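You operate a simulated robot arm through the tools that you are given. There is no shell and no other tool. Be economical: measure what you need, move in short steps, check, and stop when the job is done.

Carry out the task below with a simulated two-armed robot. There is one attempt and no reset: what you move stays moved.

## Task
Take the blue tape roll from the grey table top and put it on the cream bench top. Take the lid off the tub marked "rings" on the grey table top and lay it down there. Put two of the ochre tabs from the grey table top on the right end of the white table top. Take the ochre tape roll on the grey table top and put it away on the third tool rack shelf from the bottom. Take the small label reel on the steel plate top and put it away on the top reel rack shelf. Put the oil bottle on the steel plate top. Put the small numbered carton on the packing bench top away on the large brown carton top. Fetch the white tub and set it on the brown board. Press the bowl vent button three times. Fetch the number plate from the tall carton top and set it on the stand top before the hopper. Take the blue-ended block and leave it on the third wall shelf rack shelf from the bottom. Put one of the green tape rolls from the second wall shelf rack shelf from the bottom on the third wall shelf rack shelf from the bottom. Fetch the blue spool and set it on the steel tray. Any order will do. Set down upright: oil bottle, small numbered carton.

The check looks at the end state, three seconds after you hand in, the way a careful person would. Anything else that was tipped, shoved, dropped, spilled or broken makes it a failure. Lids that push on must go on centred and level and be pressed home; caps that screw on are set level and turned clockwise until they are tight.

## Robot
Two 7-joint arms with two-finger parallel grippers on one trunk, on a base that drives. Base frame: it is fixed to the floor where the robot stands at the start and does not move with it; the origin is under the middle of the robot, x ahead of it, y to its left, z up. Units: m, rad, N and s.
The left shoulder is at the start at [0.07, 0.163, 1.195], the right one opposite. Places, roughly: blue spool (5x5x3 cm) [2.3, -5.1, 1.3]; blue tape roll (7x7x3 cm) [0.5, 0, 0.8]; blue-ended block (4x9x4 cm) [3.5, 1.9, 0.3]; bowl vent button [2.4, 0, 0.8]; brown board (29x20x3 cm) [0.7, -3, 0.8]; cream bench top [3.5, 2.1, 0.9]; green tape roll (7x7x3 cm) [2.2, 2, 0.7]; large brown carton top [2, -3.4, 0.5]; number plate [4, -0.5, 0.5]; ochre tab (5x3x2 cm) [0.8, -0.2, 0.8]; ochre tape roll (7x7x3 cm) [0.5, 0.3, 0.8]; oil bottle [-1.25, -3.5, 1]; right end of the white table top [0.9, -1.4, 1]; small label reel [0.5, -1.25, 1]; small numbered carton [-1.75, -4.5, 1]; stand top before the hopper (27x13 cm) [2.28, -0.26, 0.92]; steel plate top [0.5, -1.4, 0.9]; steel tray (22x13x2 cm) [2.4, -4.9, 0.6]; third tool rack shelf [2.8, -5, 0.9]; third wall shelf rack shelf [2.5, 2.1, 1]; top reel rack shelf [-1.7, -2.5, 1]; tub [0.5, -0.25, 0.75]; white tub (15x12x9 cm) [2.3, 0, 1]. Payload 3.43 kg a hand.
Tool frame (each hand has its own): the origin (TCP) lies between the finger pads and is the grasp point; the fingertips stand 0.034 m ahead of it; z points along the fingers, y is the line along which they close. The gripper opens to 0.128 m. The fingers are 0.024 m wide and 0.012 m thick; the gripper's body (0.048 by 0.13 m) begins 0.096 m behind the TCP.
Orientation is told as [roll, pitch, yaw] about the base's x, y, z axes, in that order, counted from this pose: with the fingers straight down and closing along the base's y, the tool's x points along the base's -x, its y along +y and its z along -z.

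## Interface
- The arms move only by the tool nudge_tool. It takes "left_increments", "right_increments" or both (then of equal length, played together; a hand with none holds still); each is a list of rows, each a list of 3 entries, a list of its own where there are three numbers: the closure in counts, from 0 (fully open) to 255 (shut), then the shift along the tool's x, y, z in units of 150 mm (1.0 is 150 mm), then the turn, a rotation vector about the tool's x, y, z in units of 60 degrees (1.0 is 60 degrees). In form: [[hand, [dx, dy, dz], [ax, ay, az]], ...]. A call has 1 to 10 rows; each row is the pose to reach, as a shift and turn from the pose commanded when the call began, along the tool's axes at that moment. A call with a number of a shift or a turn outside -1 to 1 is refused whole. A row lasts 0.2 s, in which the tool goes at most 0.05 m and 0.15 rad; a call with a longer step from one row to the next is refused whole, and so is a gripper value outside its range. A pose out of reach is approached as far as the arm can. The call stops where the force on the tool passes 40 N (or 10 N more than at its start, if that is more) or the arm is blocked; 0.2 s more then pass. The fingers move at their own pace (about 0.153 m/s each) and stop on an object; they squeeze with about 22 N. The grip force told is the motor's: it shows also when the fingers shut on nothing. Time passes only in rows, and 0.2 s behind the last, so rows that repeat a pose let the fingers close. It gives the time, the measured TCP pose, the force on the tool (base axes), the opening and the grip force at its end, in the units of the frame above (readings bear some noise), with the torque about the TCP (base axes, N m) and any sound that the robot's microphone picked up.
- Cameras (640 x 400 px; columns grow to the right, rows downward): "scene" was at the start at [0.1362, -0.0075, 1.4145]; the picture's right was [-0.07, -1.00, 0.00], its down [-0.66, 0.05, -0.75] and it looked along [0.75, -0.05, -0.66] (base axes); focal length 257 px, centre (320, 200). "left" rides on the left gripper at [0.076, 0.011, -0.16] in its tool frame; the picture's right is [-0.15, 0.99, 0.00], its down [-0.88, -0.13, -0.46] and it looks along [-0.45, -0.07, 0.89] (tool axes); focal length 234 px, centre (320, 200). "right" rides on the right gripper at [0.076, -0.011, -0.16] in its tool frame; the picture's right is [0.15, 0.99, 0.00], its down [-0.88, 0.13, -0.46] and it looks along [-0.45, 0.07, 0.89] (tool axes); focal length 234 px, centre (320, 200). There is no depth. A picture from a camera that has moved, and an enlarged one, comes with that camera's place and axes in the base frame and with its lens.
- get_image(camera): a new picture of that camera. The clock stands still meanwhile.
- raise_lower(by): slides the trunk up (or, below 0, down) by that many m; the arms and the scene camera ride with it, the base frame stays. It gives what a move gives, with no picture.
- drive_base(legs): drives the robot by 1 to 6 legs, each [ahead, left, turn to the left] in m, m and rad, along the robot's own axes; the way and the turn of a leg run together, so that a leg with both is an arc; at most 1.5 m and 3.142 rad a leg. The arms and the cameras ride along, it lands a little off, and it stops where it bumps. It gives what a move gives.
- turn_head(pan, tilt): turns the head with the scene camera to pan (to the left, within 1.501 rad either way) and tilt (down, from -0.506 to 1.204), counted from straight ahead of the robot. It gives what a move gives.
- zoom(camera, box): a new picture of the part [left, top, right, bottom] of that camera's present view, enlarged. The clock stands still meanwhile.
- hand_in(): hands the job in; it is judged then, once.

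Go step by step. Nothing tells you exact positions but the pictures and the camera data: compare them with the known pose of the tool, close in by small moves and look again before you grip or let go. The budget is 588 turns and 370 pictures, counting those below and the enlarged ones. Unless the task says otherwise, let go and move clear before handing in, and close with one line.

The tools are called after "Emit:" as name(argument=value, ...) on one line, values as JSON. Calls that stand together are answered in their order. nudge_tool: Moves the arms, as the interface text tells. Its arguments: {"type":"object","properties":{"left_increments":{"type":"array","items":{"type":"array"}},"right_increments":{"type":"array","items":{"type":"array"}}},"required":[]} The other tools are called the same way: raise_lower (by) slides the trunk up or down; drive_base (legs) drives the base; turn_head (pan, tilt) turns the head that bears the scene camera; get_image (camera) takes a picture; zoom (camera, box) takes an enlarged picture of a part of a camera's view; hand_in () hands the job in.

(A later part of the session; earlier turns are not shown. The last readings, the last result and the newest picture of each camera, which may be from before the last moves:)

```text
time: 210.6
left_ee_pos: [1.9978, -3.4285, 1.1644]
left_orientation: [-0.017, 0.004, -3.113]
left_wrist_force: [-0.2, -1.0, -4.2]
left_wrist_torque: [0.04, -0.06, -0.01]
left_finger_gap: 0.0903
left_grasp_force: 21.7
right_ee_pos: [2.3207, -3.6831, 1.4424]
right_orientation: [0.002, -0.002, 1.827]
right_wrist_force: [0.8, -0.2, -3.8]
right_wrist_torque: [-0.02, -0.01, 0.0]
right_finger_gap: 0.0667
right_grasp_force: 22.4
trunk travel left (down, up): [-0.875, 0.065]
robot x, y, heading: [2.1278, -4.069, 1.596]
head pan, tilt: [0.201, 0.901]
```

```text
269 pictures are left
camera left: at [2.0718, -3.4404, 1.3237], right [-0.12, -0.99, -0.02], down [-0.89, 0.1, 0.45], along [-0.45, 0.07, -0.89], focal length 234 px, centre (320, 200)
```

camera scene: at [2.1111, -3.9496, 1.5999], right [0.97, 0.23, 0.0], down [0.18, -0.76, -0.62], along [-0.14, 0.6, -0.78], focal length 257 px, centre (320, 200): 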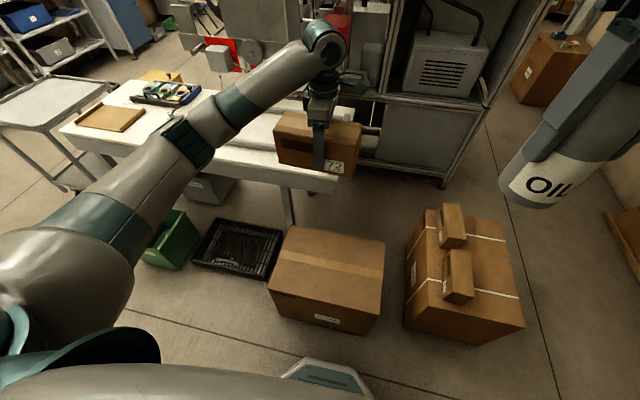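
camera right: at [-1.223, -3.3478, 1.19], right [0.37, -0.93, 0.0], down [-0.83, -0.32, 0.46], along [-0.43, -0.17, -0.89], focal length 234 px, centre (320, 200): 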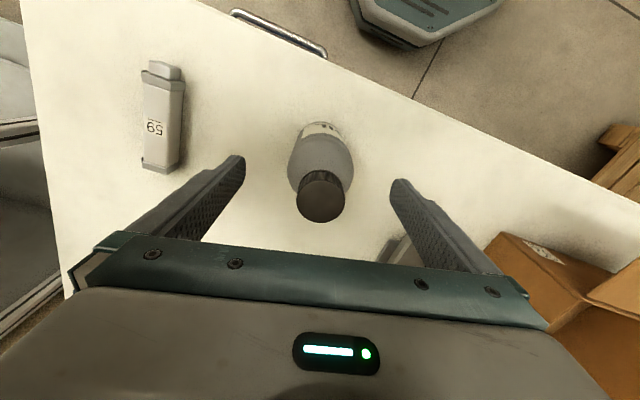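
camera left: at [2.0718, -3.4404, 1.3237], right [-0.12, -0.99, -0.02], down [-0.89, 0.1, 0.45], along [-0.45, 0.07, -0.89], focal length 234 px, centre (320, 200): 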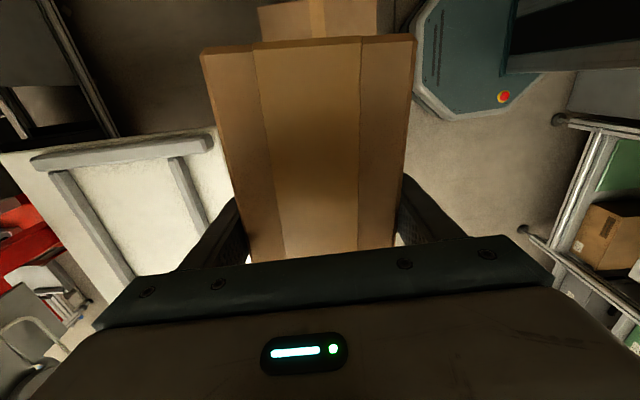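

Emit:
raise_lower(by=-0.4)

Emit:
get_image(camera="scene")

Emit:
get_image(camera="left")

```text
time: 214.4
left_ee_pos: [1.9975, -3.428, 0.7639]
left_orientation: [-0.017, 0.006, -3.115]
left_wrist_force: [0.3, -0.7, -4.7]
left_wrist_torque: [0.02, -0.07, 0.04]
left_finger_gap: 0.0904
left_grasp_force: 21.8
right_ee_pos: [2.3212, -3.6835, 1.0417]
right_orientation: [0.001, -0.004, 1.828]
right_wrist_force: [-0.2, 0.1, -3.9]
right_wrist_torque: [0.0, -0.02, 0.02]
right_finger_gap: 0.0668
right_grasp_force: 22.2
trunk travel left (down, up): [-0.475, 0.465]
robot x, y, heading: [2.1249, -4.07, 1.599]
head pan, tilt: [0.201, 0.901]
```

```text
268 pictures are left
camera scene: at [2.1115, -3.9498, 1.2], right [0.97, 0.23, 0.0], down [0.18, -0.76, -0.62], along [-0.14, 0.6, -0.78], focal length 257 px, centre (320, 200)
```

scene: 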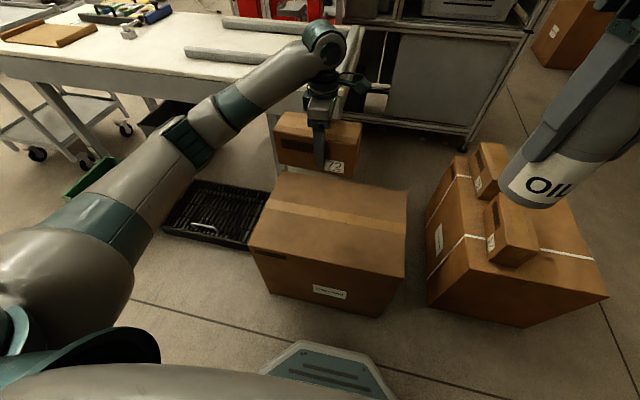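

```text
267 pictures are left
camera left: at [2.0721, -3.4406, 0.9237], right [-0.12, -0.99, -0.02], down [-0.89, 0.1, 0.45], along [-0.45, 0.07, -0.89], focal length 234 px, centre (320, 200)
```

left: 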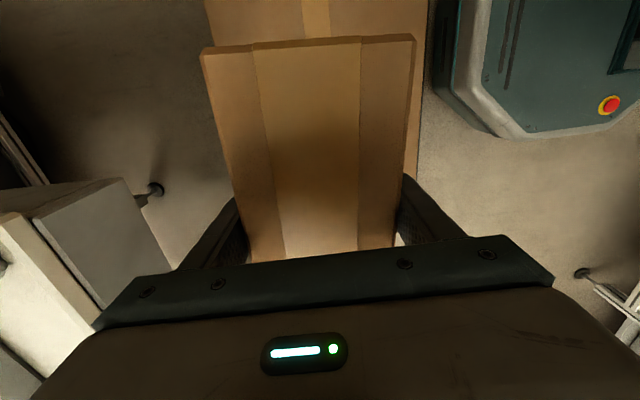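

Emit:
nudge_tool(left_increments=[[255, [0.1, 0.1, 0.25], [0, 0, 0]], [255, [0.1, 0.1, 0.5], [0, 0, 0]], [255, [0.1, 0.1, 0.75], [0, 0, 0]], [255, [0.1, 0.1, 1], [0, 0, 0]]])

Emit:
nudge_tool(left_increments=[[255, [0, 0, 0.1], [0, 0, 0]], [255, [0, 0, 0.15], [0, 0, 0]], [255, [0, 0, 0.2], [0, 0, 0]], [255, [0, 0, 0.24], [0, 0, 0]], [255, [0, 0, 0.28], [0, 0, 0]], [255, [0, 0, 0.32], [0, 0, 0]], [255, [0, 0, 0.36], [0, 0, 0]], [255, [0, 0, 0.4], [0, 0, 0]]])

Emit:
get_image(camera="scene")

```text
time: 215.4
left_ee_pos: [2.0154, -3.4376, 0.614]
left_orientation: [-0.018, 0.005, -3.114]
left_wrist_force: [-0.6, -0.8, -4.8]
left_wrist_torque: [-0.01, -0.06, 0.04]
left_finger_gap: 0.0903
left_grasp_force: 21.9
right_ee_pos: [2.321, -3.6834, 1.0412]
right_orientation: [0.001, -0.001, 1.829]
right_wrist_force: [-0.6, -0.2, -3.2]
right_wrist_torque: [-0.04, -0.03, 0.02]
right_finger_gap: 0.0667
right_grasp_force: 22.5
trunk travel left (down, up): [-0.475, 0.465]
robot x, y, heading: [2.1287, -4.0736, 1.599]
head pan, tilt: [0.201, 0.901]
```

```text
time: 217.2
left_ee_pos: [2.0134, -3.4387, 0.5516]
left_orientation: [-0.017, 0.005, -3.114]
left_wrist_force: [-0.8, -0.7, -4.8]
left_wrist_torque: [0.0, -0.07, -0.01]
left_finger_gap: 0.0904
left_grasp_force: 21.9
right_ee_pos: [2.3221, -3.6832, 1.0403]
right_orientation: [0.001, -0.002, 1.826]
right_wrist_force: [-0.2, 0.6, -2.8]
right_wrist_torque: [0.0, 0.02, -0.01]
right_finger_gap: 0.0668
right_grasp_force: 22.1
trunk travel left (down, up): [-0.475, 0.465]
robot x, y, heading: [2.1306, -4.0733, 1.596]
head pan, tilt: [0.201, 0.901]
```

```text
266 pictures are left
camera scene: at [2.1115, -3.9497, 1.1999], right [0.97, 0.23, 0.0], down [0.18, -0.76, -0.62], along [-0.14, 0.6, -0.78], focal length 257 px, centre (320, 200)
```

scene: 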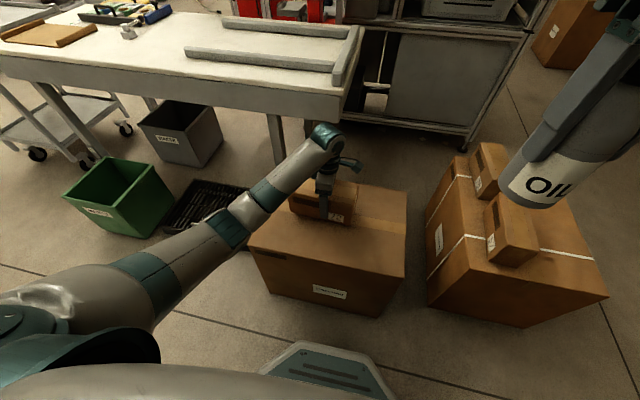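

Emit:
nudge_tool(left_increments=[[255, [0, 0, 0.03], [0, 0, 0]], [255, [0, 0, 0.06], [0, 0, 0]], [255, [0, 0, 0.09], [0, 0, 0]], [255, [0, 0, 0.12], [0, 0, 0]], [255, [0, 0, 0.15], [0, 0, 0]], [255, [0, 0, 0.18], [0, 0, 0]], [255, [0, 0, 0.21], [0, 0, 0]], [255, [0, 0, 0.24], [0, 0, 0]], [255, [0, 0, 0.27], [0, 0, 0]], [255, [0, 0, 0.3], [0, 0, 0]]])

Emit:
zoom(camera="scene", box=[230, 110, 430, 290])

```text
time: 219.4
left_ee_pos: [2.0161, -3.4395, 0.5115]
left_orientation: [-0.02, 0.005, -3.115]
left_wrist_force: [-1.1, 2.3, 19.9]
left_wrist_torque: [-0.97, -0.01, -0.59]
left_finger_gap: 0.0887
left_grasp_force: 21.8
right_ee_pos: [2.322, -3.6853, 1.0416]
right_orientation: [0.001, -0.006, 1.827]
right_wrist_force: [-0.2, -0.1, -3.7]
right_wrist_torque: [-0.02, 0.0, -0.02]
right_finger_gap: 0.0669
right_grasp_force: 22.3
trunk travel left (down, up): [-0.475, 0.465]
robot x, y, heading: [2.1275, -4.0708, 1.599]
head pan, tilt: [0.201, 0.901]
```

```text
2.22 times, centred on (330, 200) of scene
camera zoom: at [2.1119, -3.9516, 1.2002], right [0.97, 0.23, 0.0], down [0.18, -0.76, -0.62], along [-0.14, 0.61, -0.78], focal length 571 px, centre (298, 200)
```

zoom: 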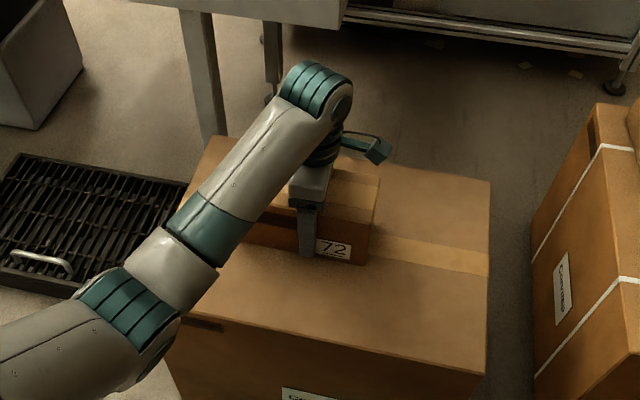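

Emit:
nudge_tool(left_increments=[[60, [0, 0, -0.02], [0, 0, 0]], [0, [0, 0, -0.02], [0, 0, 0]], [0, [0, 0, -0.02], [0, 0, 0]], [0, [0, 0, -0.25], [0, 0, 0]], [0, [0, 0, -0.5], [0, 0, 0]], [0, [0, 0, -0.75], [0, 0, 0]], [0, [0, 0, -1], [0, 0, 0]]])

Emit:
raise_lower(by=0.4)

Emit:
get_image(camera="scene")

```text
time: 221.0
left_ee_pos: [2.0146, -3.4427, 0.6612]
left_orientation: [-0.018, 0.004, -3.114]
left_wrist_force: [-0.5, 0.1, 0.2]
left_wrist_torque: [0.01, 0.01, 0.03]
left_finger_gap: 0.1283
left_grasp_force: 0.0
right_ee_pos: [2.3207, -3.6849, 1.0421]
right_orientation: [0.001, -0.003, 1.828]
right_wrist_force: [-0.3, 0.0, -3.6]
right_wrist_torque: [-0.05, 0.0, 0.03]
right_finger_gap: 0.0669
right_grasp_force: 21.8
trunk travel left (down, up): [-0.475, 0.465]
robot x, y, heading: [2.1322, -4.0754, 1.602]
head pan, tilt: [0.201, 0.901]
```

```text
time: 224.8
left_ee_pos: [2.0163, -3.441, 1.061]
left_orientation: [-0.017, 0.007, -3.114]
left_wrist_force: [0.0, -0.6, 0.5]
left_wrist_torque: [-0.01, -0.02, -0.02]
left_finger_gap: 0.1282
left_grasp_force: 0.1
right_ee_pos: [2.3222, -3.6836, 1.4407]
right_orientation: [0.001, -0.003, 1.828]
right_wrist_force: [-0.5, -0.2, -4.4]
right_wrist_torque: [-0.02, -0.02, 0.03]
right_finger_gap: 0.0667
right_grasp_force: 22.6
trunk travel left (down, up): [-0.875, 0.065]
robot x, y, heading: [2.1285, -4.0745, 1.602]
head pan, tilt: [0.201, 0.901]
```

```text
264 pictures are left
camera scene: at [2.1117, -3.9499, 1.6], right [0.97, 0.23, 0.0], down [0.18, -0.76, -0.62], along [-0.14, 0.6, -0.78], focal length 257 px, centre (320, 200)
```

scene: 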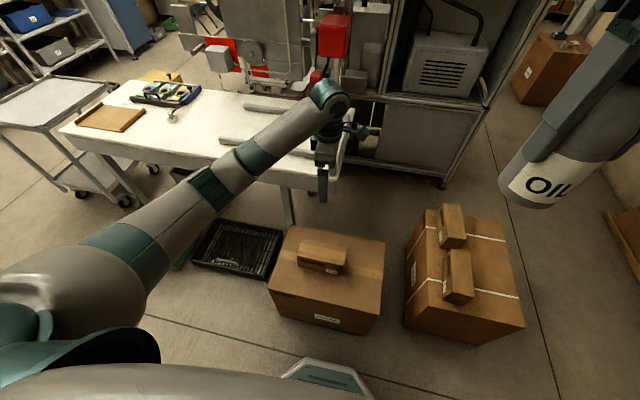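

Carton 72 is on the large carton. Next comes the blue spool near the tool rack, so I turn towards it in steps and look.

Emit:
nudge_tool(left_increments=[[0, [0, 0.25, -0.2], [0, 0, 0]], [0, [0, 0.5, -0.4], [0, 0, 0]], [0, [0, 0.75, -0.6], [0, 0, 0]], [0, [0, 1, -0.8], [0, 0, 0]]])

Emit:
drive_base(legs=[[0, 0, -1.6]])

Emit:
turn_head(pan=-1.0, tilt=0.4)

Emit:
get_image(camera="scene")

```text
time: 225.8
left_ee_pos: [2.0009, -3.5643, 1.1683]
left_orientation: [-0.016, 0.008, -3.12]
left_wrist_force: [0.0, 1.0, 0.5]
left_wrist_torque: [-0.02, 0.0, 0.02]
left_finger_gap: 0.1278
left_grasp_force: 0.1
left hand out of reach, approached as far as the arm can: row 4
right_ee_pos: [2.3219, -3.684, 1.4419]
right_orientation: [0.002, -0.004, 1.829]
right_wrist_force: [-0.5, -0.3, -2.4]
right_wrist_torque: [-0.01, -0.08, -0.02]
right_finger_gap: 0.0672
right_grasp_force: 22.2
trunk travel left (down, up): [-0.875, 0.065]
robot x, y, heading: [2.1261, -4.0753, 1.603]
head pan, tilt: [0.201, 0.901]
```

```text
time: 230.1
left_ee_pos: [2.6415, -3.9585, 1.1678]
left_orientation: [-0.014, 0.007, 1.573]
left_wrist_force: [0.9, -0.4, 0.1]
left_wrist_torque: [0.0, -0.03, -0.01]
left_finger_gap: 0.128
left_grasp_force: 0.0
right_ee_pos: [2.5125, -4.2756, 1.4416]
right_orientation: [0.003, -0.003, 0.235]
right_wrist_force: [0.2, 0.0, -4.0]
right_wrist_torque: [-0.01, 0.03, 0.02]
right_finger_gap: 0.0667
right_grasp_force: 21.9
trunk travel left (down, up): [-0.875, 0.065]
robot x, y, heading: [2.126, -4.0735, 0.004]
head pan, tilt: [0.201, 0.901]
```

```text
time: 231.5
left_ee_pos: [2.6416, -3.9594, 1.1693]
left_orientation: [-0.017, 0.007, 1.572]
left_wrist_force: [0.2, 0.5, -0.5]
left_wrist_torque: [-0.02, 0.02, 0.04]
left_finger_gap: 0.1278
left_grasp_force: 0.0
right_ee_pos: [2.5137, -4.2759, 1.4401]
right_orientation: [0.002, -0.004, 0.235]
right_wrist_force: [0.3, 0.1, -4.0]
right_wrist_torque: [-0.05, 0.01, 0.03]
right_finger_gap: 0.067
right_grasp_force: 21.3
trunk travel left (down, up): [-0.875, 0.065]
robot x, y, heading: [2.13, -4.0758, 0.005]
head pan, tilt: [-1.0, 0.4]
```

```text
263 pictures are left
camera scene: at [2.2311, -4.1519, 1.643], right [-0.84, -0.54, 0.0], down [-0.21, 0.33, -0.92], along [0.5, -0.77, -0.39], focal length 257 px, centre (320, 200)
```

scene: 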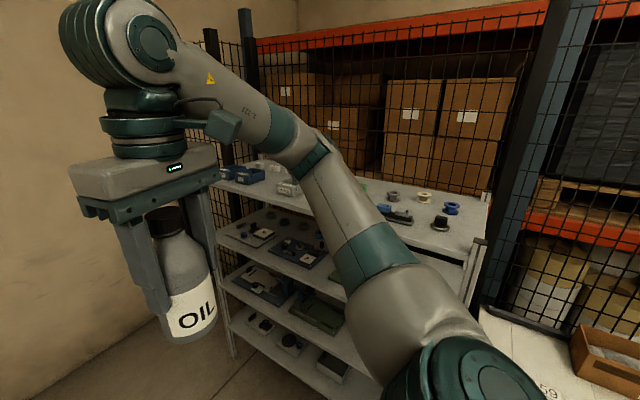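

The spool stands on the rack's top shelf. I'll do it when I bring the ochre tape here. First I take the oil bottle to the steel plate.

Emit:
drive_base(legs=[[-1.4, 0, 0], [-1.2, 0, 0], [0, 1.4, 0], [0, 1.28, 0]])

Emit:
turn_head(pan=0, tilt=0.7)

Emit:
get_image(camera="scene")

```text
time: 256.6
left_ee_pos: [-0.1738, -1.3731, 1.1686]
left_orientation: [-0.016, 0.006, 1.664]
left_wrist_force: [0.0, 0.1, 0.1]
left_wrist_torque: [0.01, 0.01, 0.02]
left_finger_gap: 0.128
left_grasp_force: 0.1
right_ee_pos: [-0.2718, -1.7015, 1.4404]
right_orientation: [0.001, -0.004, 0.326]
right_wrist_force: [0.4, 0.3, -3.3]
right_wrist_torque: [-0.01, 0.03, 0.0]
right_finger_gap: 0.0667
right_grasp_force: 22.0
trunk travel left (down, up): [-0.875, 0.065]
robot x, y, heading: [-0.6739, -1.5372, 0.096]
head pan, tilt: [-1.0, 0.4]
```

```text
time: 257.9
left_ee_pos: [-0.1736, -1.3742, 1.1666]
left_orientation: [-0.017, 0.007, 1.665]
left_wrist_force: [-0.5, 0.3, 0.2]
left_wrist_torque: [0.02, -0.01, -0.02]
left_finger_gap: 0.1281
left_grasp_force: 0.0
right_ee_pos: [-0.2728, -1.7015, 1.4419]
right_orientation: [0.001, -0.005, 0.328]
right_wrist_force: [-0.5, 0.2, -3.3]
right_wrist_torque: [0.02, 0.05, 0.02]
right_finger_gap: 0.0664
right_grasp_force: 22.1
trunk travel left (down, up): [-0.875, 0.065]
robot x, y, heading: [-0.6733, -1.532, 0.097]
head pan, tilt: [0.0, 0.7]
```

```text
262 pictures are left
camera scene: at [-0.5371, -1.5226, 1.6162], right [0.1, -1.0, 0.0], down [-0.64, -0.06, -0.76], along [0.76, 0.07, -0.64], focal length 257 px, centre (320, 200)
```

scene: 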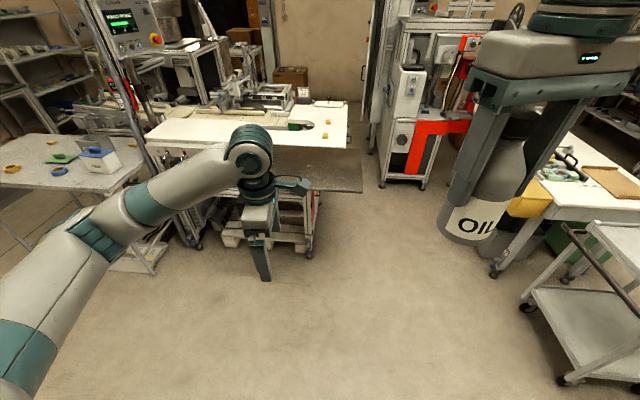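

Emit:
drive_base(legs=[[0, 0, -0.097], [0.67, 0.27, 0]])

Emit:
nudge_tool(right_increments=[[255, [0, 0, 0.25], [0, 0, 0]], [255, [-0.2, 0, 0.5], [0, 0, 0]], [255, [-0.4, 0, 0.75], [0, 0, 0]], [255, [-0.6, 0, 0.9], [0, 0, 0]], [255, [-0.8, 0, 0.95], [0, 0, 0]]])

Emit:
get_image(camera="scene")

```text
time: 262.4
left_ee_pos: [0.5073, -1.145, 1.169]
left_orientation: [-0.017, 0.008, 1.579]
left_wrist_force: [0.1, 0.4, 0.1]
left_wrist_torque: [-0.01, -0.02, 0.01]
left_finger_gap: 0.1277
left_grasp_force: 0.1
right_ee_pos: [0.3827, -1.4628, 1.4415]
right_orientation: [0.002, -0.004, 0.244]
right_wrist_force: [0.4, -0.1, -3.1]
right_wrist_torque: [-0.01, 0.01, 0.01]
right_finger_gap: 0.067
right_grasp_force: 22.0
trunk travel left (down, up): [-0.875, 0.065]
robot x, y, heading: [-0.0013, -1.2624, 0.014]
head pan, tilt: [0.0, 0.7]
```

```text
time: 263.6
left_ee_pos: [0.509, -1.1432, 1.1677]
left_orientation: [-0.016, 0.007, 1.582]
left_wrist_force: [0.3, 0.6, -0.3]
left_wrist_torque: [0.0, 0.02, -0.03]
left_finger_gap: 0.1278
left_grasp_force: 0.1
right_ee_pos: [0.5012, -1.4304, 1.2984]
right_orientation: [0.002, -0.004, 0.244]
right_wrist_force: [0.3, 0.2, -4.1]
right_wrist_torque: [-0.01, 0.02, 0.02]
right_finger_gap: 0.0669
right_grasp_force: 21.8
trunk travel left (down, up): [-0.875, 0.065]
robot x, y, heading: [-0.0038, -1.259, 0.011]
head pan, tilt: [0.0, 0.7]
```

```text
261 pictures are left
camera scene: at [0.136, -1.2616, 1.616], right [0.01, -1.0, 0.0], down [-0.65, -0.01, -0.76], along [0.76, 0.01, -0.65], focal length 257 px, centre (320, 200)
```

scene: 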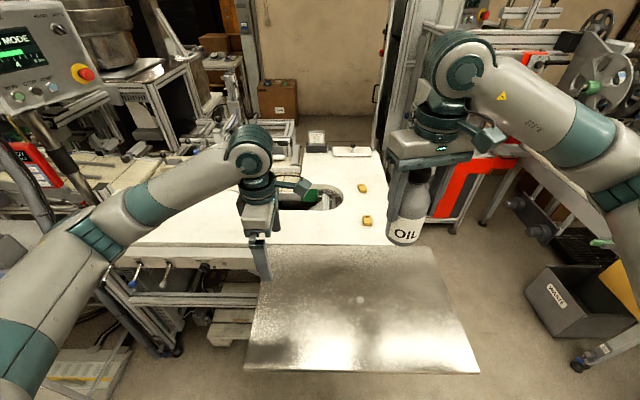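

Emit:
nudge_tool(right_increments=[[255, [0, 0, 0.25], [0, 0, 0]], [255, [0, 0, 0.5], [0, 0, 0]], [255, [0, 0, 0.75], [0, 0, 0]], [255, [0, 0, 1], [0, 0, 0]]])

Emit:
nudge_tool(right_increments=[[255, [0, 0, 0.25], [0, 0, 0]], [255, [0, 0, 0.45], [0, 0, 0]], [255, [0, 0, 0.52], [0, 0, 0]], [255, [0, 0, 0.56], [0, 0, 0]], [255, [0, 0, 0.6], [0, 0, 0]], [255, [0, 0, 0.63], [0, 0, 0]], [255, [0, 0, 0.66], [0, 0, 0]], [255, [0, 0, 0.69], [0, 0, 0]], [255, [0, 0, 0.72], [0, 0, 0]], [255, [0, 0, 0.75], [0, 0, 0]]])

Emit:
zoom(camera="scene", box=[240, 180, 500, 380])

```text
time: 264.6
left_ee_pos: [0.508, -1.1435, 1.1684]
left_orientation: [-0.015, 0.007, 1.579]
left_wrist_force: [-0.6, 0.3, 0.9]
left_wrist_torque: [0.0, 0.06, -0.01]
left_finger_gap: 0.1281
left_grasp_force: 0.0
right_ee_pos: [0.5, -1.4319, 1.1484]
right_orientation: [0.002, -0.003, 0.242]
right_wrist_force: [-0.3, 0.3, -3.3]
right_wrist_torque: [0.0, 0.02, 0.02]
right_finger_gap: 0.0667
right_grasp_force: 22.5
trunk travel left (down, up): [-0.875, 0.065]
robot x, y, heading: [-0.0053, -1.2624, 0.013]
head pan, tilt: [0.0, 0.7]
```

```text
time: 266.8
left_ee_pos: [0.507, -1.1438, 1.1685]
left_orientation: [-0.017, 0.007, 1.581]
left_wrist_force: [0.2, 0.1, 0.3]
left_wrist_torque: [0.05, 0.02, -0.01]
left_finger_gap: 0.1281
left_grasp_force: 0.1
right_ee_pos: [0.5006, -1.4318, 1.0385]
right_orientation: [0.002, -0.006, 0.243]
right_wrist_force: [-1.1, -3.0, 19.3]
right_wrist_torque: [-0.09, -0.17, -0.05]
right_finger_gap: 0.0673
right_grasp_force: 22.2
trunk travel left (down, up): [-0.875, 0.065]
robot x, y, heading: [-0.006, -1.2641, 0.015]
head pan, tilt: [0.0, 0.7]
```

```text
2.00 times, centred on (370, 280) of scene
camera zoom: at [0.1325, -1.2622, 1.6167], right [0.01, -1.0, 0.0], down [-0.64, -0.01, -0.77], along [0.77, 0.01, -0.64], focal length 514 px, centre (220, 40)
```

zoom: 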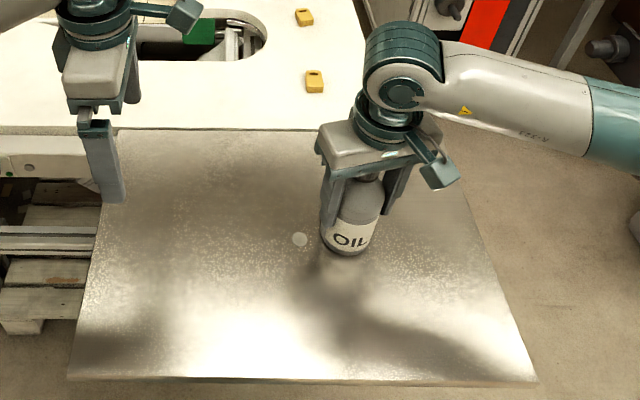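

Bottle is on the plate (contact felt). I release it and rise straight up.

Emit:
nudge_tool(right_increments=[[180, [0, 0, -0.02], [0, 0, 0]], [90, [0, 0, -0.02], [0, 0, 0]], [0, [0, 0, -0.02], [0, 0, 0]], [0, [0, 0, -0.02], [0, 0, 0]], [0, [0, 0, -0.25], [0, 0, 0]], [0, [0, 0, -0.5], [0, 0, 0]], [0, [0, 0, -0.75], [0, 0, 0]], [0, [0, 0, -1], [0, 0, 0]]])

Emit:
get_image(camera="scene")

```text
time: 268.6
left_ee_pos: [0.5078, -1.1434, 1.1676]
left_orientation: [-0.02, 0.008, 1.578]
left_wrist_force: [-0.2, -0.9, -0.4]
left_wrist_torque: [0.01, 0.0, 0.01]
left_finger_gap: 0.1282
left_grasp_force: 0.1
right_ee_pos: [0.4993, -1.4357, 1.1861]
right_orientation: [0.0, -0.005, 0.242]
right_wrist_force: [-0.7, -0.6, -0.7]
right_wrist_torque: [0.01, -0.02, -0.01]
right_finger_gap: 0.1281
right_grasp_force: 0.2
trunk travel left (down, up): [-0.875, 0.065]
robot x, y, heading: [-0.0055, -1.2656, 0.017]
head pan, tilt: [0.0, 0.7]
```

```text
259 pictures are left
camera scene: at [0.1337, -1.2617, 1.6162], right [0.01, -1.0, 0.0], down [-0.64, -0.01, -0.77], along [0.76, 0.01, -0.64], focal length 257 px, centre (320, 200)
```

scene: 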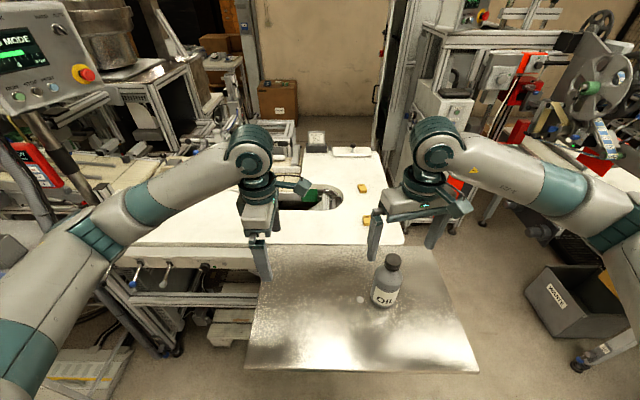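

Emit:
nudge_tool(right_increments=[[0, [0, 0, -0.3], [0, 0, 0]], [0, [0.1, 0, -0.6], [0, 0, 0]]])

Emit:
drive_base(legs=[[-0.3, 0, -0.017], [0, 1.2, 0], [0.33, 0, 0]])

Emit:
turn_head(pan=0, tilt=0.9)

Emit:
get_image(camera="scene")

Emit:
get_image(camera="left")

```text
time: 269.2
left_ee_pos: [0.5064, -1.1427, 1.1688]
left_orientation: [-0.017, 0.007, 1.58]
left_wrist_force: [-0.6, 0.1, -0.1]
left_wrist_torque: [0.01, 0.0, 0.03]
left_finger_gap: 0.1281
left_grasp_force: 0.1
right_ee_pos: [0.4846, -1.4374, 1.2767]
right_orientation: [0.001, -0.004, 0.243]
right_wrist_force: [0.1, -0.2, 0.6]
right_wrist_torque: [0.0, 0.01, 0.03]
right_finger_gap: 0.128
right_grasp_force: 0.2
trunk travel left (down, up): [-0.875, 0.065]
robot x, y, heading: [0.0008, -1.2645, 0.017]
head pan, tilt: [0.0, 0.7]
```

```text
time: 278.6
left_ee_pos: [0.5067, 0.0878, 1.169]
left_orientation: [-0.017, 0.008, 1.602]
left_wrist_force: [0.0, 0.4, -0.1]
left_wrist_torque: [0.01, -0.01, -0.04]
left_finger_gap: 0.1279
left_grasp_force: 0.0
right_ee_pos: [0.4916, -0.2059, 1.2758]
right_orientation: [0.001, -0.005, 0.268]
right_wrist_force: [-0.1, 0.6, -0.4]
right_wrist_torque: [-0.02, -0.02, -0.04]
right_finger_gap: 0.1279
right_grasp_force: 0.1
trunk travel left (down, up): [-0.875, 0.065]
robot x, y, heading: [-0.0014, -0.0407, 0.037]
head pan, tilt: [0.0, 0.7]
```

```text
time: 279.4
left_ee_pos: [0.5094, 0.0903, 1.1674]
left_orientation: [-0.016, 0.007, 1.604]
left_wrist_force: [0.0, -1.1, 0.2]
left_wrist_torque: [-0.01, 0.0, 0.02]
left_finger_gap: 0.1278
left_grasp_force: 0.1
right_ee_pos: [0.4935, -0.2056, 1.2744]
right_orientation: [0.002, -0.004, 0.266]
right_wrist_force: [0.0, 0.3, 0.2]
right_wrist_torque: [0.01, 0.0, -0.03]
right_finger_gap: 0.1282
right_grasp_force: 0.0
trunk travel left (down, up): [-0.875, 0.065]
robot x, y, heading: [-0.0, -0.0462, 0.04]
head pan, tilt: [0.0, 0.901]
```

```text
258 pictures are left
camera scene: at [0.1285, -0.0384, 1.6], right [0.04, -1.0, 0.0], down [-0.78, -0.03, -0.62], along [0.62, 0.02, -0.78], focal length 257 px, centre (320, 200)
```

scene: 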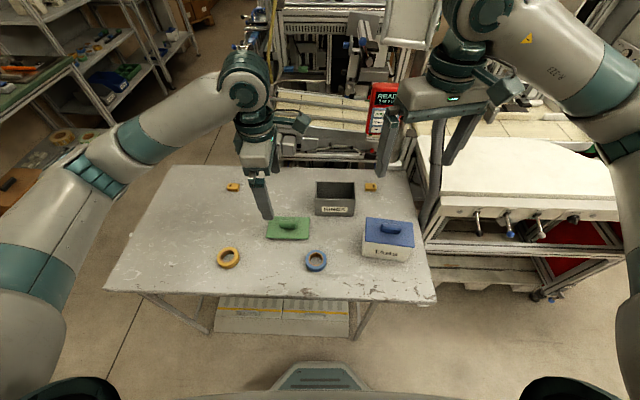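

```text
257 pictures are left
camera left: at [0.4963, 0.0136, 1.328], right [-0.99, 0.11, -0.02], down [0.09, 0.89, 0.45], along [0.07, 0.45, -0.89], focal length 234 px, centre (320, 200)
```

left: 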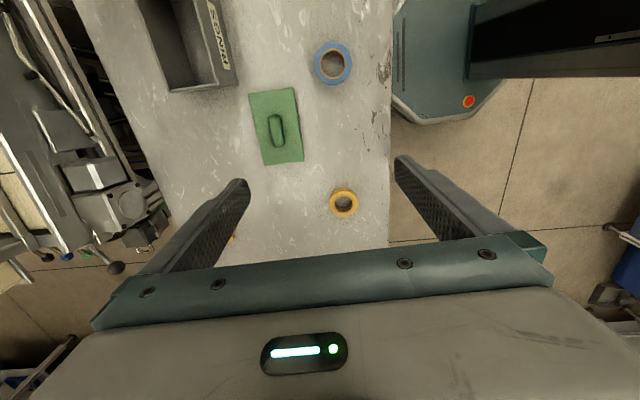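

Emit:
nudge_tool(left_increments=[[50, [0.23, 0.07, 0.2], [0, 0, 0]], [50, [0.46, 0.14, 0.4], [0, 0, 0]], [50, [0.687, 0.21, 0.6], [0, 0, 0]], [50, [0.687, 0.21, 0.85], [0, 0, 0]]])

Emit:
get_image(camera="left")

```text
time: 280.4
left_ee_pos: [0.482, -0.0173, 1.0402]
left_orientation: [-0.016, 0.007, 1.603]
left_wrist_force: [-0.1, 0.5, 0.3]
left_wrist_torque: [-0.02, -0.01, -0.01]
left_finger_gap: 0.1029
left_grasp_force: 0.0
left hand out of reach, approached as far as the arm can: row 1, 2, 3
right_ee_pos: [0.4911, -0.2062, 1.2749]
right_orientation: [-0.001, -0.006, 0.267]
right_wrist_force: [0.1, 0.3, 0.4]
right_wrist_torque: [0.02, -0.01, 0.01]
right_finger_gap: 0.1279
right_grasp_force: 0.1
trunk travel left (down, up): [-0.875, 0.065]
robot x, y, heading: [0.0016, -0.0433, 0.036]
head pan, tilt: [0.0, 0.901]
```

```text
256 pictures are left
camera left: at [0.4693, -0.0918, 1.2002], right [-0.99, 0.11, -0.02], down [0.09, 0.89, 0.45], along [0.07, 0.45, -0.89], focal length 234 px, centre (320, 200)
```

left: 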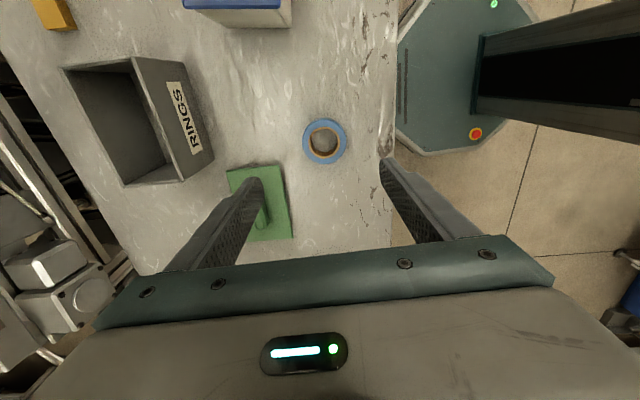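

Emit:
nudge_tool(left_increments=[[50, [-0.03, 0.02, 0.25], [0, 0, 0]], [50, [-0.03, 0.02, 0.5], [0, 0, 0]], [50, [-0.03, 0.02, 0.75], [0, 0, 0]], [50, [-0.03, 0.02, 0.93], [0, 0, 0]]])

Emit:
get_image(camera="left")

```text
time: 281.4
left_ee_pos: [0.4803, -0.013, 0.9009]
left_orientation: [-0.019, 0.006, 1.603]
left_wrist_force: [-0.1, -0.8, -0.3]
left_wrist_torque: [-0.01, -0.02, -0.03]
left_finger_gap: 0.1028
left_grasp_force: 0.0
right_ee_pos: [0.4918, -0.2064, 1.2755]
right_orientation: [0.001, -0.004, 0.268]
right_wrist_force: [0.1, 0.0, 0.3]
right_wrist_torque: [0.03, 0.02, -0.03]
right_finger_gap: 0.128
right_grasp_force: 0.1
trunk travel left (down, up): [-0.875, 0.065]
robot x, y, heading: [0.0022, -0.0393, 0.038]
head pan, tilt: [0.0, 0.901]
```

```text
255 pictures are left
camera left: at [0.4677, -0.0888, 1.0608], right [-0.99, 0.11, -0.02], down [0.09, 0.89, 0.45], along [0.07, 0.45, -0.89], focal length 234 px, centre (320, 200)
```

left: 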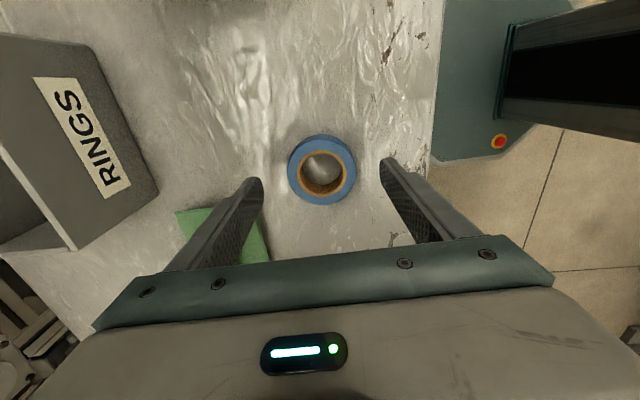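

Emit:
nudge_tool(left_increments=[[50, [0, 0, 0.12], [0, 0, 0]], [50, [0, 0, 0.215], [0, 0, 0]], [120, [0, 0, 0.215], [0, 0, 0]], [255, [0, 0, 0.215], [0, 0, 0]], [255, [0, 0, 0.215], [0, 0, 0]], [255, [0, 0, 0.215], [0, 0, 0]]])

Emit:
nudge_tool(left_increments=[[255, [0, 0, -0.25], [0, 0, 0]], [255, [0, 0, -0.5], [0, 0, 0]], [255, [-0.1, 0, -0.75], [0, 0, 0]], [255, [-0.4, 0, -0.9], [0, 0, 0]], [255, [-0.7, 0, -0.95], [0, 0, 0]]])

Emit:
get_image(camera="left")

```text
time: 282.8
left_ee_pos: [0.4809, -0.0117, 0.8702]
left_orientation: [-0.018, 0.008, 1.602]
left_wrist_force: [1.1, 1.3, 2.4]
left_wrist_torque: [0.0, 0.04, 0.0]
left_finger_gap: 0.0648
left_grasp_force: 21.8
right_ee_pos: [0.4922, -0.2049, 1.2747]
right_orientation: [0.003, -0.003, 0.268]
right_wrist_force: [0.1, -0.3, -1.5]
right_wrist_torque: [-0.01, 0.01, 0.0]
right_finger_gap: 0.1277
right_grasp_force: 0.0
trunk travel left (down, up): [-0.875, 0.065]
robot x, y, heading: [-0.001, -0.0385, 0.033]
head pan, tilt: [0.0, 0.901]
```

```text
refused: row 4 steps farther than a row can; nothing moved
```

```text
254 pictures are left
camera left: at [0.469, -0.0874, 1.0299], right [-0.99, 0.11, -0.02], down [0.09, 0.89, 0.45], along [0.07, 0.45, -0.89], focal length 234 px, centre (320, 200)
```

left: 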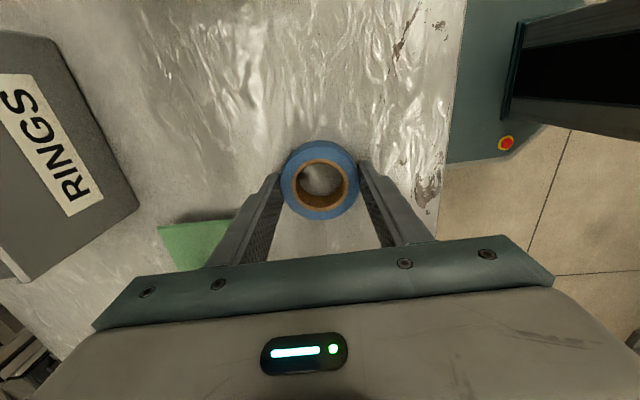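

Emit:
nudge_tool(left_increments=[[255, [0, 0, -0.25], [0, 0, 0]], [255, [0, 0, -0.5], [0, 0, 0]], [255, [0, 0, -0.75], [0, 0, 0]], [255, [-0.2, 0, -0.98], [0, 0, 0]], [255, [-0.5, 0, -1], [0, 0, 0]], [255, [-0.8, 0, -1], [0, 0, 0]]])

Emit:
nudge_tool(left_increments=[[255, [0, 0, -0.3], [0, 0, 0]], [255, [0, 0, -0.6], [0, 0, 0]], [255, [0, 0, -0.9], [0, 0, 0]]])

Emit:
drive_base(legs=[[-0.3, 0, 0], [0, 0, 1.54], [1.05, 0, 0]])

Emit:
turn_head(pan=-0.8, tilt=0.45)

Emit:
get_image(camera="scene")

```text
time: 284.2
left_ee_pos: [0.4759, 0.1091, 1.0204]
left_orientation: [-0.017, 0.009, 1.603]
left_wrist_force: [0.4, 1.0, 0.2]
left_wrist_torque: [0.01, -0.03, 0.01]
left_finger_gap: 0.0648
left_grasp_force: 22.0
right_ee_pos: [0.491, -0.204, 1.2749]
right_orientation: [0.0, -0.004, 0.265]
right_wrist_force: [-0.2, 0.5, 1.1]
right_wrist_torque: [0.0, 0.02, -0.01]
right_finger_gap: 0.128
right_grasp_force: 0.0
trunk travel left (down, up): [-0.875, 0.065]
robot x, y, heading: [0.0016, -0.0408, 0.04]
head pan, tilt: [0.0, 0.901]
```

```text
time: 285.0
left_ee_pos: [0.4823, 0.1146, 1.1469]
left_orientation: [-0.015, 0.007, 1.599]
left_wrist_force: [-0.9, -0.3, -1.3]
left_wrist_torque: [0.0, 0.01, 0.01]
left_finger_gap: 0.065
left_grasp_force: 22.4
left hand out of reach, approached as far as the arm can: row 3
right_ee_pos: [0.4916, -0.2066, 1.2749]
right_orientation: [0.003, -0.004, 0.268]
right_wrist_force: [0.0, 1.1, 0.4]
right_wrist_torque: [0.04, 0.0, 0.01]
right_finger_gap: 0.1278
right_grasp_force: 0.1
trunk travel left (down, up): [-0.875, 0.065]
robot x, y, heading: [0.0025, -0.0418, 0.039]
head pan, tilt: [0.0, 0.901]
```

```text
time: 295.7
left_ee_pos: [-0.4287, 1.4712, 1.1466]
left_orientation: [-0.018, 0.01, 3.124]
left_wrist_force: [-1.0, -0.1, -0.7]
left_wrist_torque: [0.01, -0.01, 0.03]
left_finger_gap: 0.0643
left_grasp_force: 22.1
right_ee_pos: [-0.1078, 1.4666, 1.2763]
right_orientation: [0.002, -0.003, 1.793]
right_wrist_force: [0.2, -0.4, -0.5]
right_wrist_torque: [0.03, 0.01, 0.01]
right_finger_gap: 0.1279
right_grasp_force: 0.2
trunk travel left (down, up): [-0.875, 0.065]
robot x, y, heading: [-0.2897, 0.9845, 1.568]
head pan, tilt: [0.0, 0.901]
```

```text
time: 296.8
left_ee_pos: [-0.4287, 1.4723, 1.1458]
left_orientation: [-0.015, 0.008, 3.126]
left_wrist_force: [0.3, 0.1, -1.0]
left_wrist_torque: [0.01, 0.01, 0.01]
left_finger_gap: 0.0643
left_grasp_force: 22.4
right_ee_pos: [-0.1081, 1.4667, 1.2745]
right_orientation: [0.003, -0.003, 1.792]
right_wrist_force: [0.4, 0.6, 0.0]
right_wrist_torque: [-0.02, -0.01, -0.03]
right_finger_gap: 0.1281
right_grasp_force: 0.1
trunk travel left (down, up): [-0.875, 0.065]
robot x, y, heading: [-0.2923, 0.9815, 1.56]
head pan, tilt: [-0.799, 0.45]
```

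```text
253 pictures are left
camera scene: at [-0.2255, 1.0944, 1.6383], right [0.69, -0.72, 0.0], down [-0.31, -0.3, -0.9], along [0.65, 0.62, -0.44], focal length 257 px, centre (320, 200)
```

scene: 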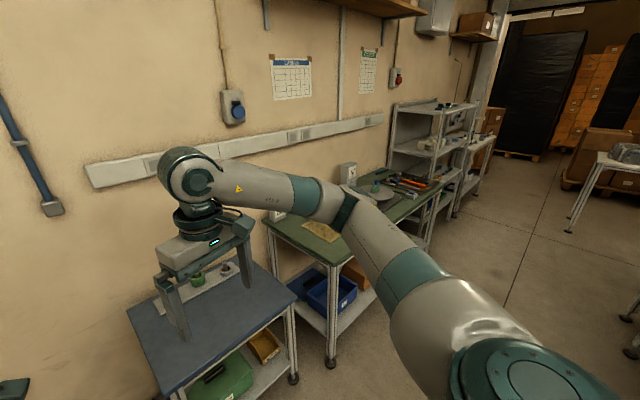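

Emit:
drive_base(legs=[[0, -1.4, 0], [0, -1.0, 0]])

Emit:
turn_head(pan=-0.4, tilt=0.5)

Emit:
get_image(camera="scene")

Emit:
turn_head(pan=-1.3, tilt=0.5)

Emit:
get_image(camera="scene")

```text
time: 308.8
left_ee_pos: [1.9911, 1.5186, 1.1462]
left_orientation: [-0.016, 0.009, -3.112]
left_wrist_force: [-0.9, 0.9, -1.0]
left_wrist_torque: [-0.02, -0.02, 0.0]
left_finger_gap: 0.0646
left_grasp_force: 21.8
right_ee_pos: [2.3117, 1.5282, 1.2739]
right_orientation: [0.001, -0.004, 1.837]
right_wrist_force: [0.2, 0.5, 0.9]
right_wrist_torque: [0.02, -0.02, -0.02]
right_finger_gap: 0.128
right_grasp_force: 0.1
trunk travel left (down, up): [-0.875, 0.065]
robot x, y, heading: [2.1489, 1.0338, 1.611]
head pan, tilt: [-0.799, 0.45]
```

```text
time: 309.6
left_ee_pos: [1.9915, 1.519, 1.1462]
left_orientation: [-0.016, 0.008, -3.111]
left_wrist_force: [0.0, 0.2, -0.2]
left_wrist_torque: [-0.01, -0.02, 0.01]
left_finger_gap: 0.0645
left_grasp_force: 22.5
right_ee_pos: [2.3123, 1.5286, 1.2754]
right_orientation: [0.002, -0.003, 1.838]
right_wrist_force: [0.7, -0.4, -0.2]
right_wrist_torque: [0.01, -0.03, 0.01]
right_finger_gap: 0.1281
right_grasp_force: 0.0
trunk travel left (down, up): [-0.875, 0.065]
robot x, y, heading: [2.1506, 1.0339, 1.603]
head pan, tilt: [-0.4, 0.499]
```

```text
252 pictures are left
camera scene: at [2.1812, 1.1695, 1.6339], right [0.94, -0.35, 0.0], down [-0.17, -0.45, -0.88], along [0.31, 0.82, -0.48], focal length 257 px, centre (320, 200)
```

scene: 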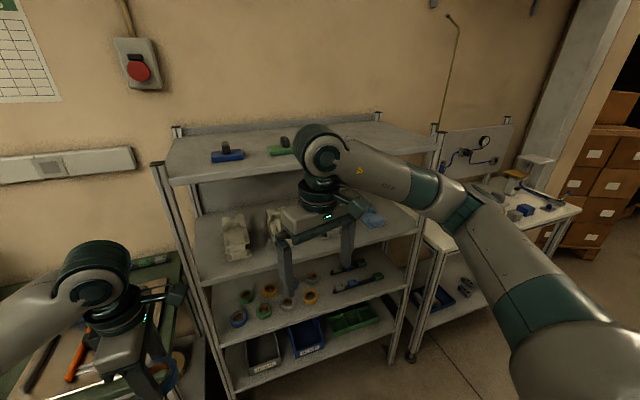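

```text
time: 310.9
left_ee_pos: [1.9912, 1.5189, 1.1454]
left_orientation: [-0.015, 0.008, -3.112]
left_wrist_force: [-0.3, 0.7, -0.5]
left_wrist_torque: [0.0, 0.01, 0.01]
left_finger_gap: 0.0645
left_grasp_force: 21.7
right_ee_pos: [2.3123, 1.5287, 1.2743]
right_orientation: [0.002, -0.004, 1.839]
right_wrist_force: [-0.5, 0.6, 0.1]
right_wrist_torque: [0.01, -0.01, -0.03]
right_finger_gap: 0.1281
right_grasp_force: 0.0
trunk travel left (down, up): [-0.875, 0.065]
robot x, y, heading: [2.1483, 1.0375, 1.61]
head pan, tilt: [-1.3, 0.499]
```

```text
251 pictures are left
camera scene: at [2.2354, 1.1122, 1.6339], right [0.31, -0.95, 0.0], down [-0.46, -0.15, -0.88], along [0.84, 0.27, -0.48], focal length 257 px, centre (320, 200)
```

scene: 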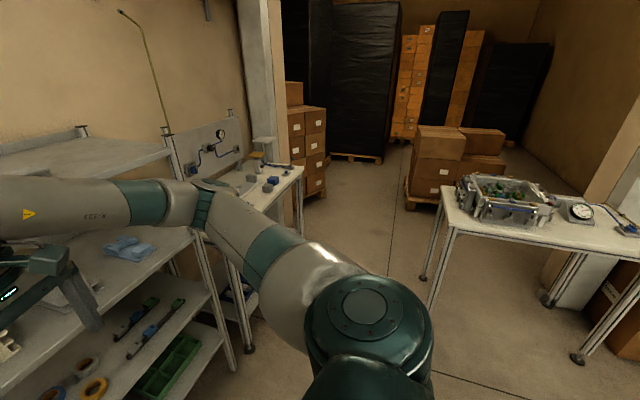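

Emit:
drive_base(legs=[[0, -1.2, -0.04]])

Emit:
turn_head(pan=0, tilt=0.7)

Emit:
get_image(camera="scene")

```text
time: 316.7
left_ee_pos: [3.1461, 1.5587, 1.1468]
left_orientation: [-0.015, 0.009, -3.122]
left_wrist_force: [0.5, 0.0, -0.9]
left_wrist_torque: [0.01, -0.01, -0.01]
left_finger_gap: 0.0647
left_grasp_force: 21.3
right_ee_pos: [3.4666, 1.5657, 1.2756]
right_orientation: [0.001, -0.004, 1.829]
right_wrist_force: [0.1, -0.4, 0.4]
right_wrist_torque: [-0.01, 0.01, -0.01]
right_finger_gap: 0.1279
right_grasp_force: 0.1
trunk travel left (down, up): [-0.875, 0.065]
robot x, y, heading: [3.302, 1.0747, 1.602]
head pan, tilt: [-1.3, 0.499]
```

```text
time: 318.2
left_ee_pos: [3.1459, 1.5574, 1.146]
left_orientation: [-0.017, 0.008, -3.123]
left_wrist_force: [-0.6, -0.2, -0.8]
left_wrist_torque: [-0.04, -0.02, 0.0]
left_finger_gap: 0.0641
left_grasp_force: 22.0
right_ee_pos: [3.4671, 1.5651, 1.2739]
right_orientation: [0.001, -0.003, 1.83]
right_wrist_force: [0.6, 0.1, -1.0]
right_wrist_torque: [0.01, -0.03, 0.03]
right_finger_gap: 0.1281
right_grasp_force: 0.1
trunk travel left (down, up): [-0.875, 0.065]
robot x, y, heading: [3.2982, 1.0717, 1.605]
head pan, tilt: [0.0, 0.7]
```

```text
250 pictures are left
camera scene: at [3.2965, 1.208, 1.6162], right [1.0, 0.03, 0.0], down [0.02, -0.64, -0.76], along [-0.02, 0.76, -0.64], focal length 257 px, centre (320, 200)
```

scene: 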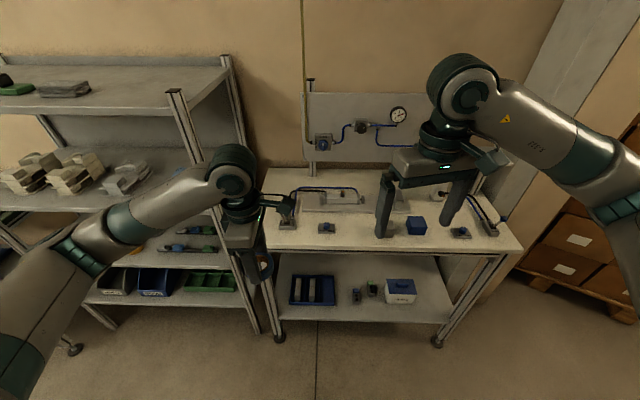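

Emit:
zoom(camera="scene", box=[260, 180, 520, 350])

Emit:
drive_base(legs=[[0.2, -0.27, -0.03]])

Emit:
get_image(camera="scene")

Emit:
get_image(camera="left")

```text
2.35 times, centred on (390, 265) of scene
camera zoom: at [3.2965, 1.208, 1.6162], right [1.0, 0.03, 0.0], down [0.02, -0.64, -0.76], along [-0.02, 0.76, -0.64], focal length 604 px, centre (155, 47)
```

zoom: 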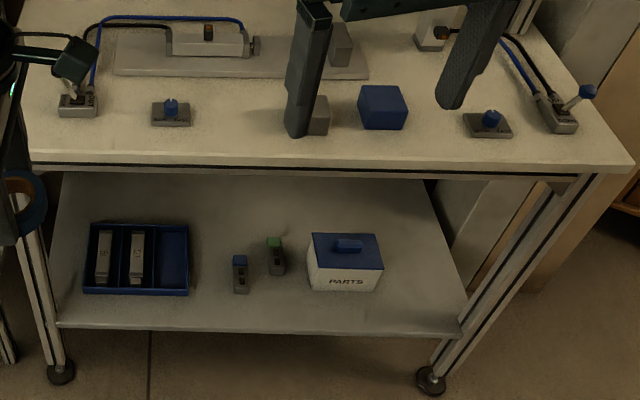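

```text
time: 320.4
left_ee_pos: [3.4212, 1.7622, 1.1469]
left_orientation: [-0.017, 0.011, 3.127]
left_wrist_force: [-0.5, 0.5, -0.4]
left_wrist_torque: [0.0, -0.03, -0.01]
left_finger_gap: 0.0645
left_grasp_force: 21.3
right_ee_pos: [3.7417, 1.758, 1.2749]
right_orientation: [0.001, -0.004, 1.794]
right_wrist_force: [0.0, -0.2, -1.0]
right_wrist_torque: [0.0, 0.01, -0.01]
right_finger_gap: 0.128
right_grasp_force: 0.1
trunk travel left (down, up): [-0.875, 0.065]
robot x, y, heading: [3.5535, 1.2745, 1.563]
head pan, tilt: [0.0, 0.7]
```

```text
248 pictures are left
camera scene: at [3.5587, 1.4068, 1.6163], right [1.0, -0.01, 0.0], down [0.0, -0.64, -0.77], along [0.01, 0.77, -0.64], focal length 257 px, centre (320, 200)
```

scene: 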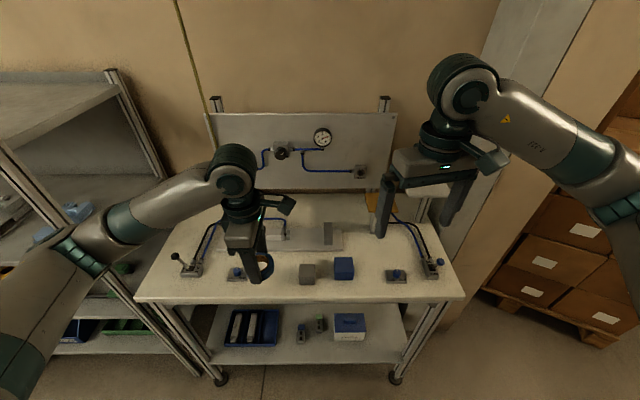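

```text
247 pictures are left
camera left: at [3.4942, 1.7476, 1.3066], right [-0.16, -0.99, -0.02], down [-0.88, 0.14, 0.45], along [-0.44, 0.09, -0.89], focal length 234 px, centre (320, 200)
```

left: 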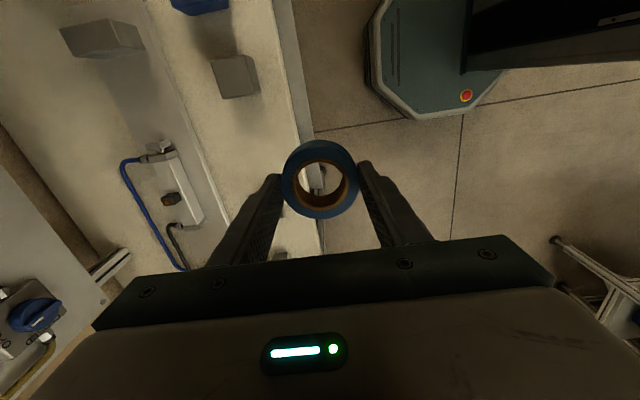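

Emit:
nudge_tool(left_increments=[[255, [-0.03, -0.25, 0], [0, 0, 0]], [255, [-0.06, -0.5, 0], [0, 0, 0]], [255, [-0.09, -0.75, 0.1], [0, 0, 0]], [255, [-0.09, -0.98, 0.3], [0, 0, 0]], [255, [-0.09, -0.98, 0.6], [0, 0, 0]], [255, [-0.09, -0.98, 0.9], [0, 0, 0]]])

Emit:
get_image(camera="left")

Emit:
zoom(camera="scene", box=[140, 160, 460, 360])

```text
time: 321.8
left_ee_pos: [3.4128, 1.913, 1.0133]
left_orientation: [-0.018, 0.006, 3.126]
left_wrist_force: [0.1, 0.9, -0.8]
left_wrist_torque: [-0.03, 0.01, 0.04]
left_finger_gap: 0.0647
left_grasp_force: 22.3
right_ee_pos: [3.7425, 1.7586, 1.2748]
right_orientation: [0.001, -0.003, 1.792]
right_wrist_force: [-0.4, -1.0, -0.9]
right_wrist_torque: [-0.04, 0.0, 0.01]
right_finger_gap: 0.1284
right_grasp_force: 0.1
trunk travel left (down, up): [-0.875, 0.065]
robot x, y, heading: [3.5583, 1.2693, 1.563]
head pan, tilt: [0.0, 0.7]
```

```text
246 pictures are left
camera left: at [3.4868, 1.8973, 1.1731], right [-0.16, -0.99, -0.02], down [-0.88, 0.14, 0.45], along [-0.44, 0.09, -0.89], focal length 234 px, centre (320, 200)
```

left: 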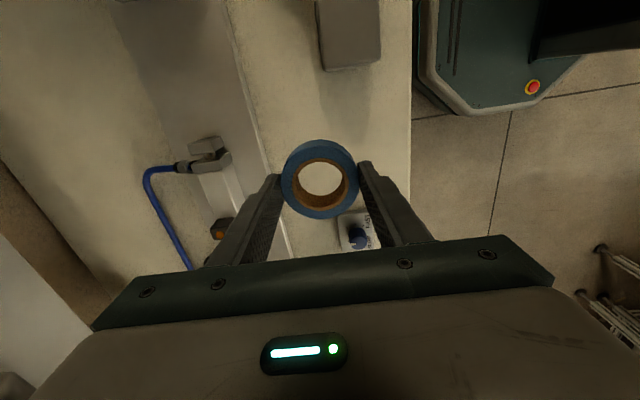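

```text
2.00 times, centred on (300, 260) of scene
camera zoom: at [3.5605, 1.4082, 1.6163], right [1.0, -0.01, 0.0], down [0.0, -0.64, -0.76], along [0.01, 0.76, -0.64], focal length 514 px, centre (360, 80)
```

zoom: 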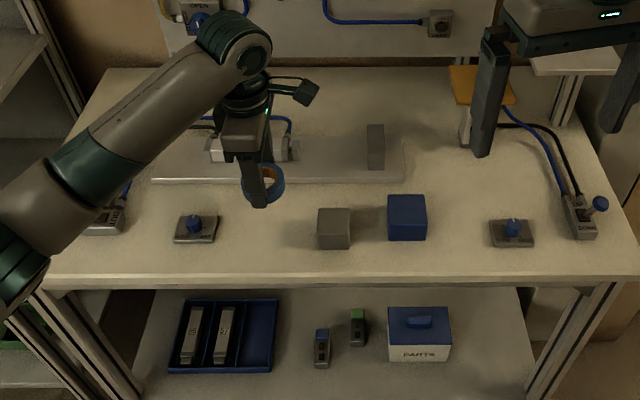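

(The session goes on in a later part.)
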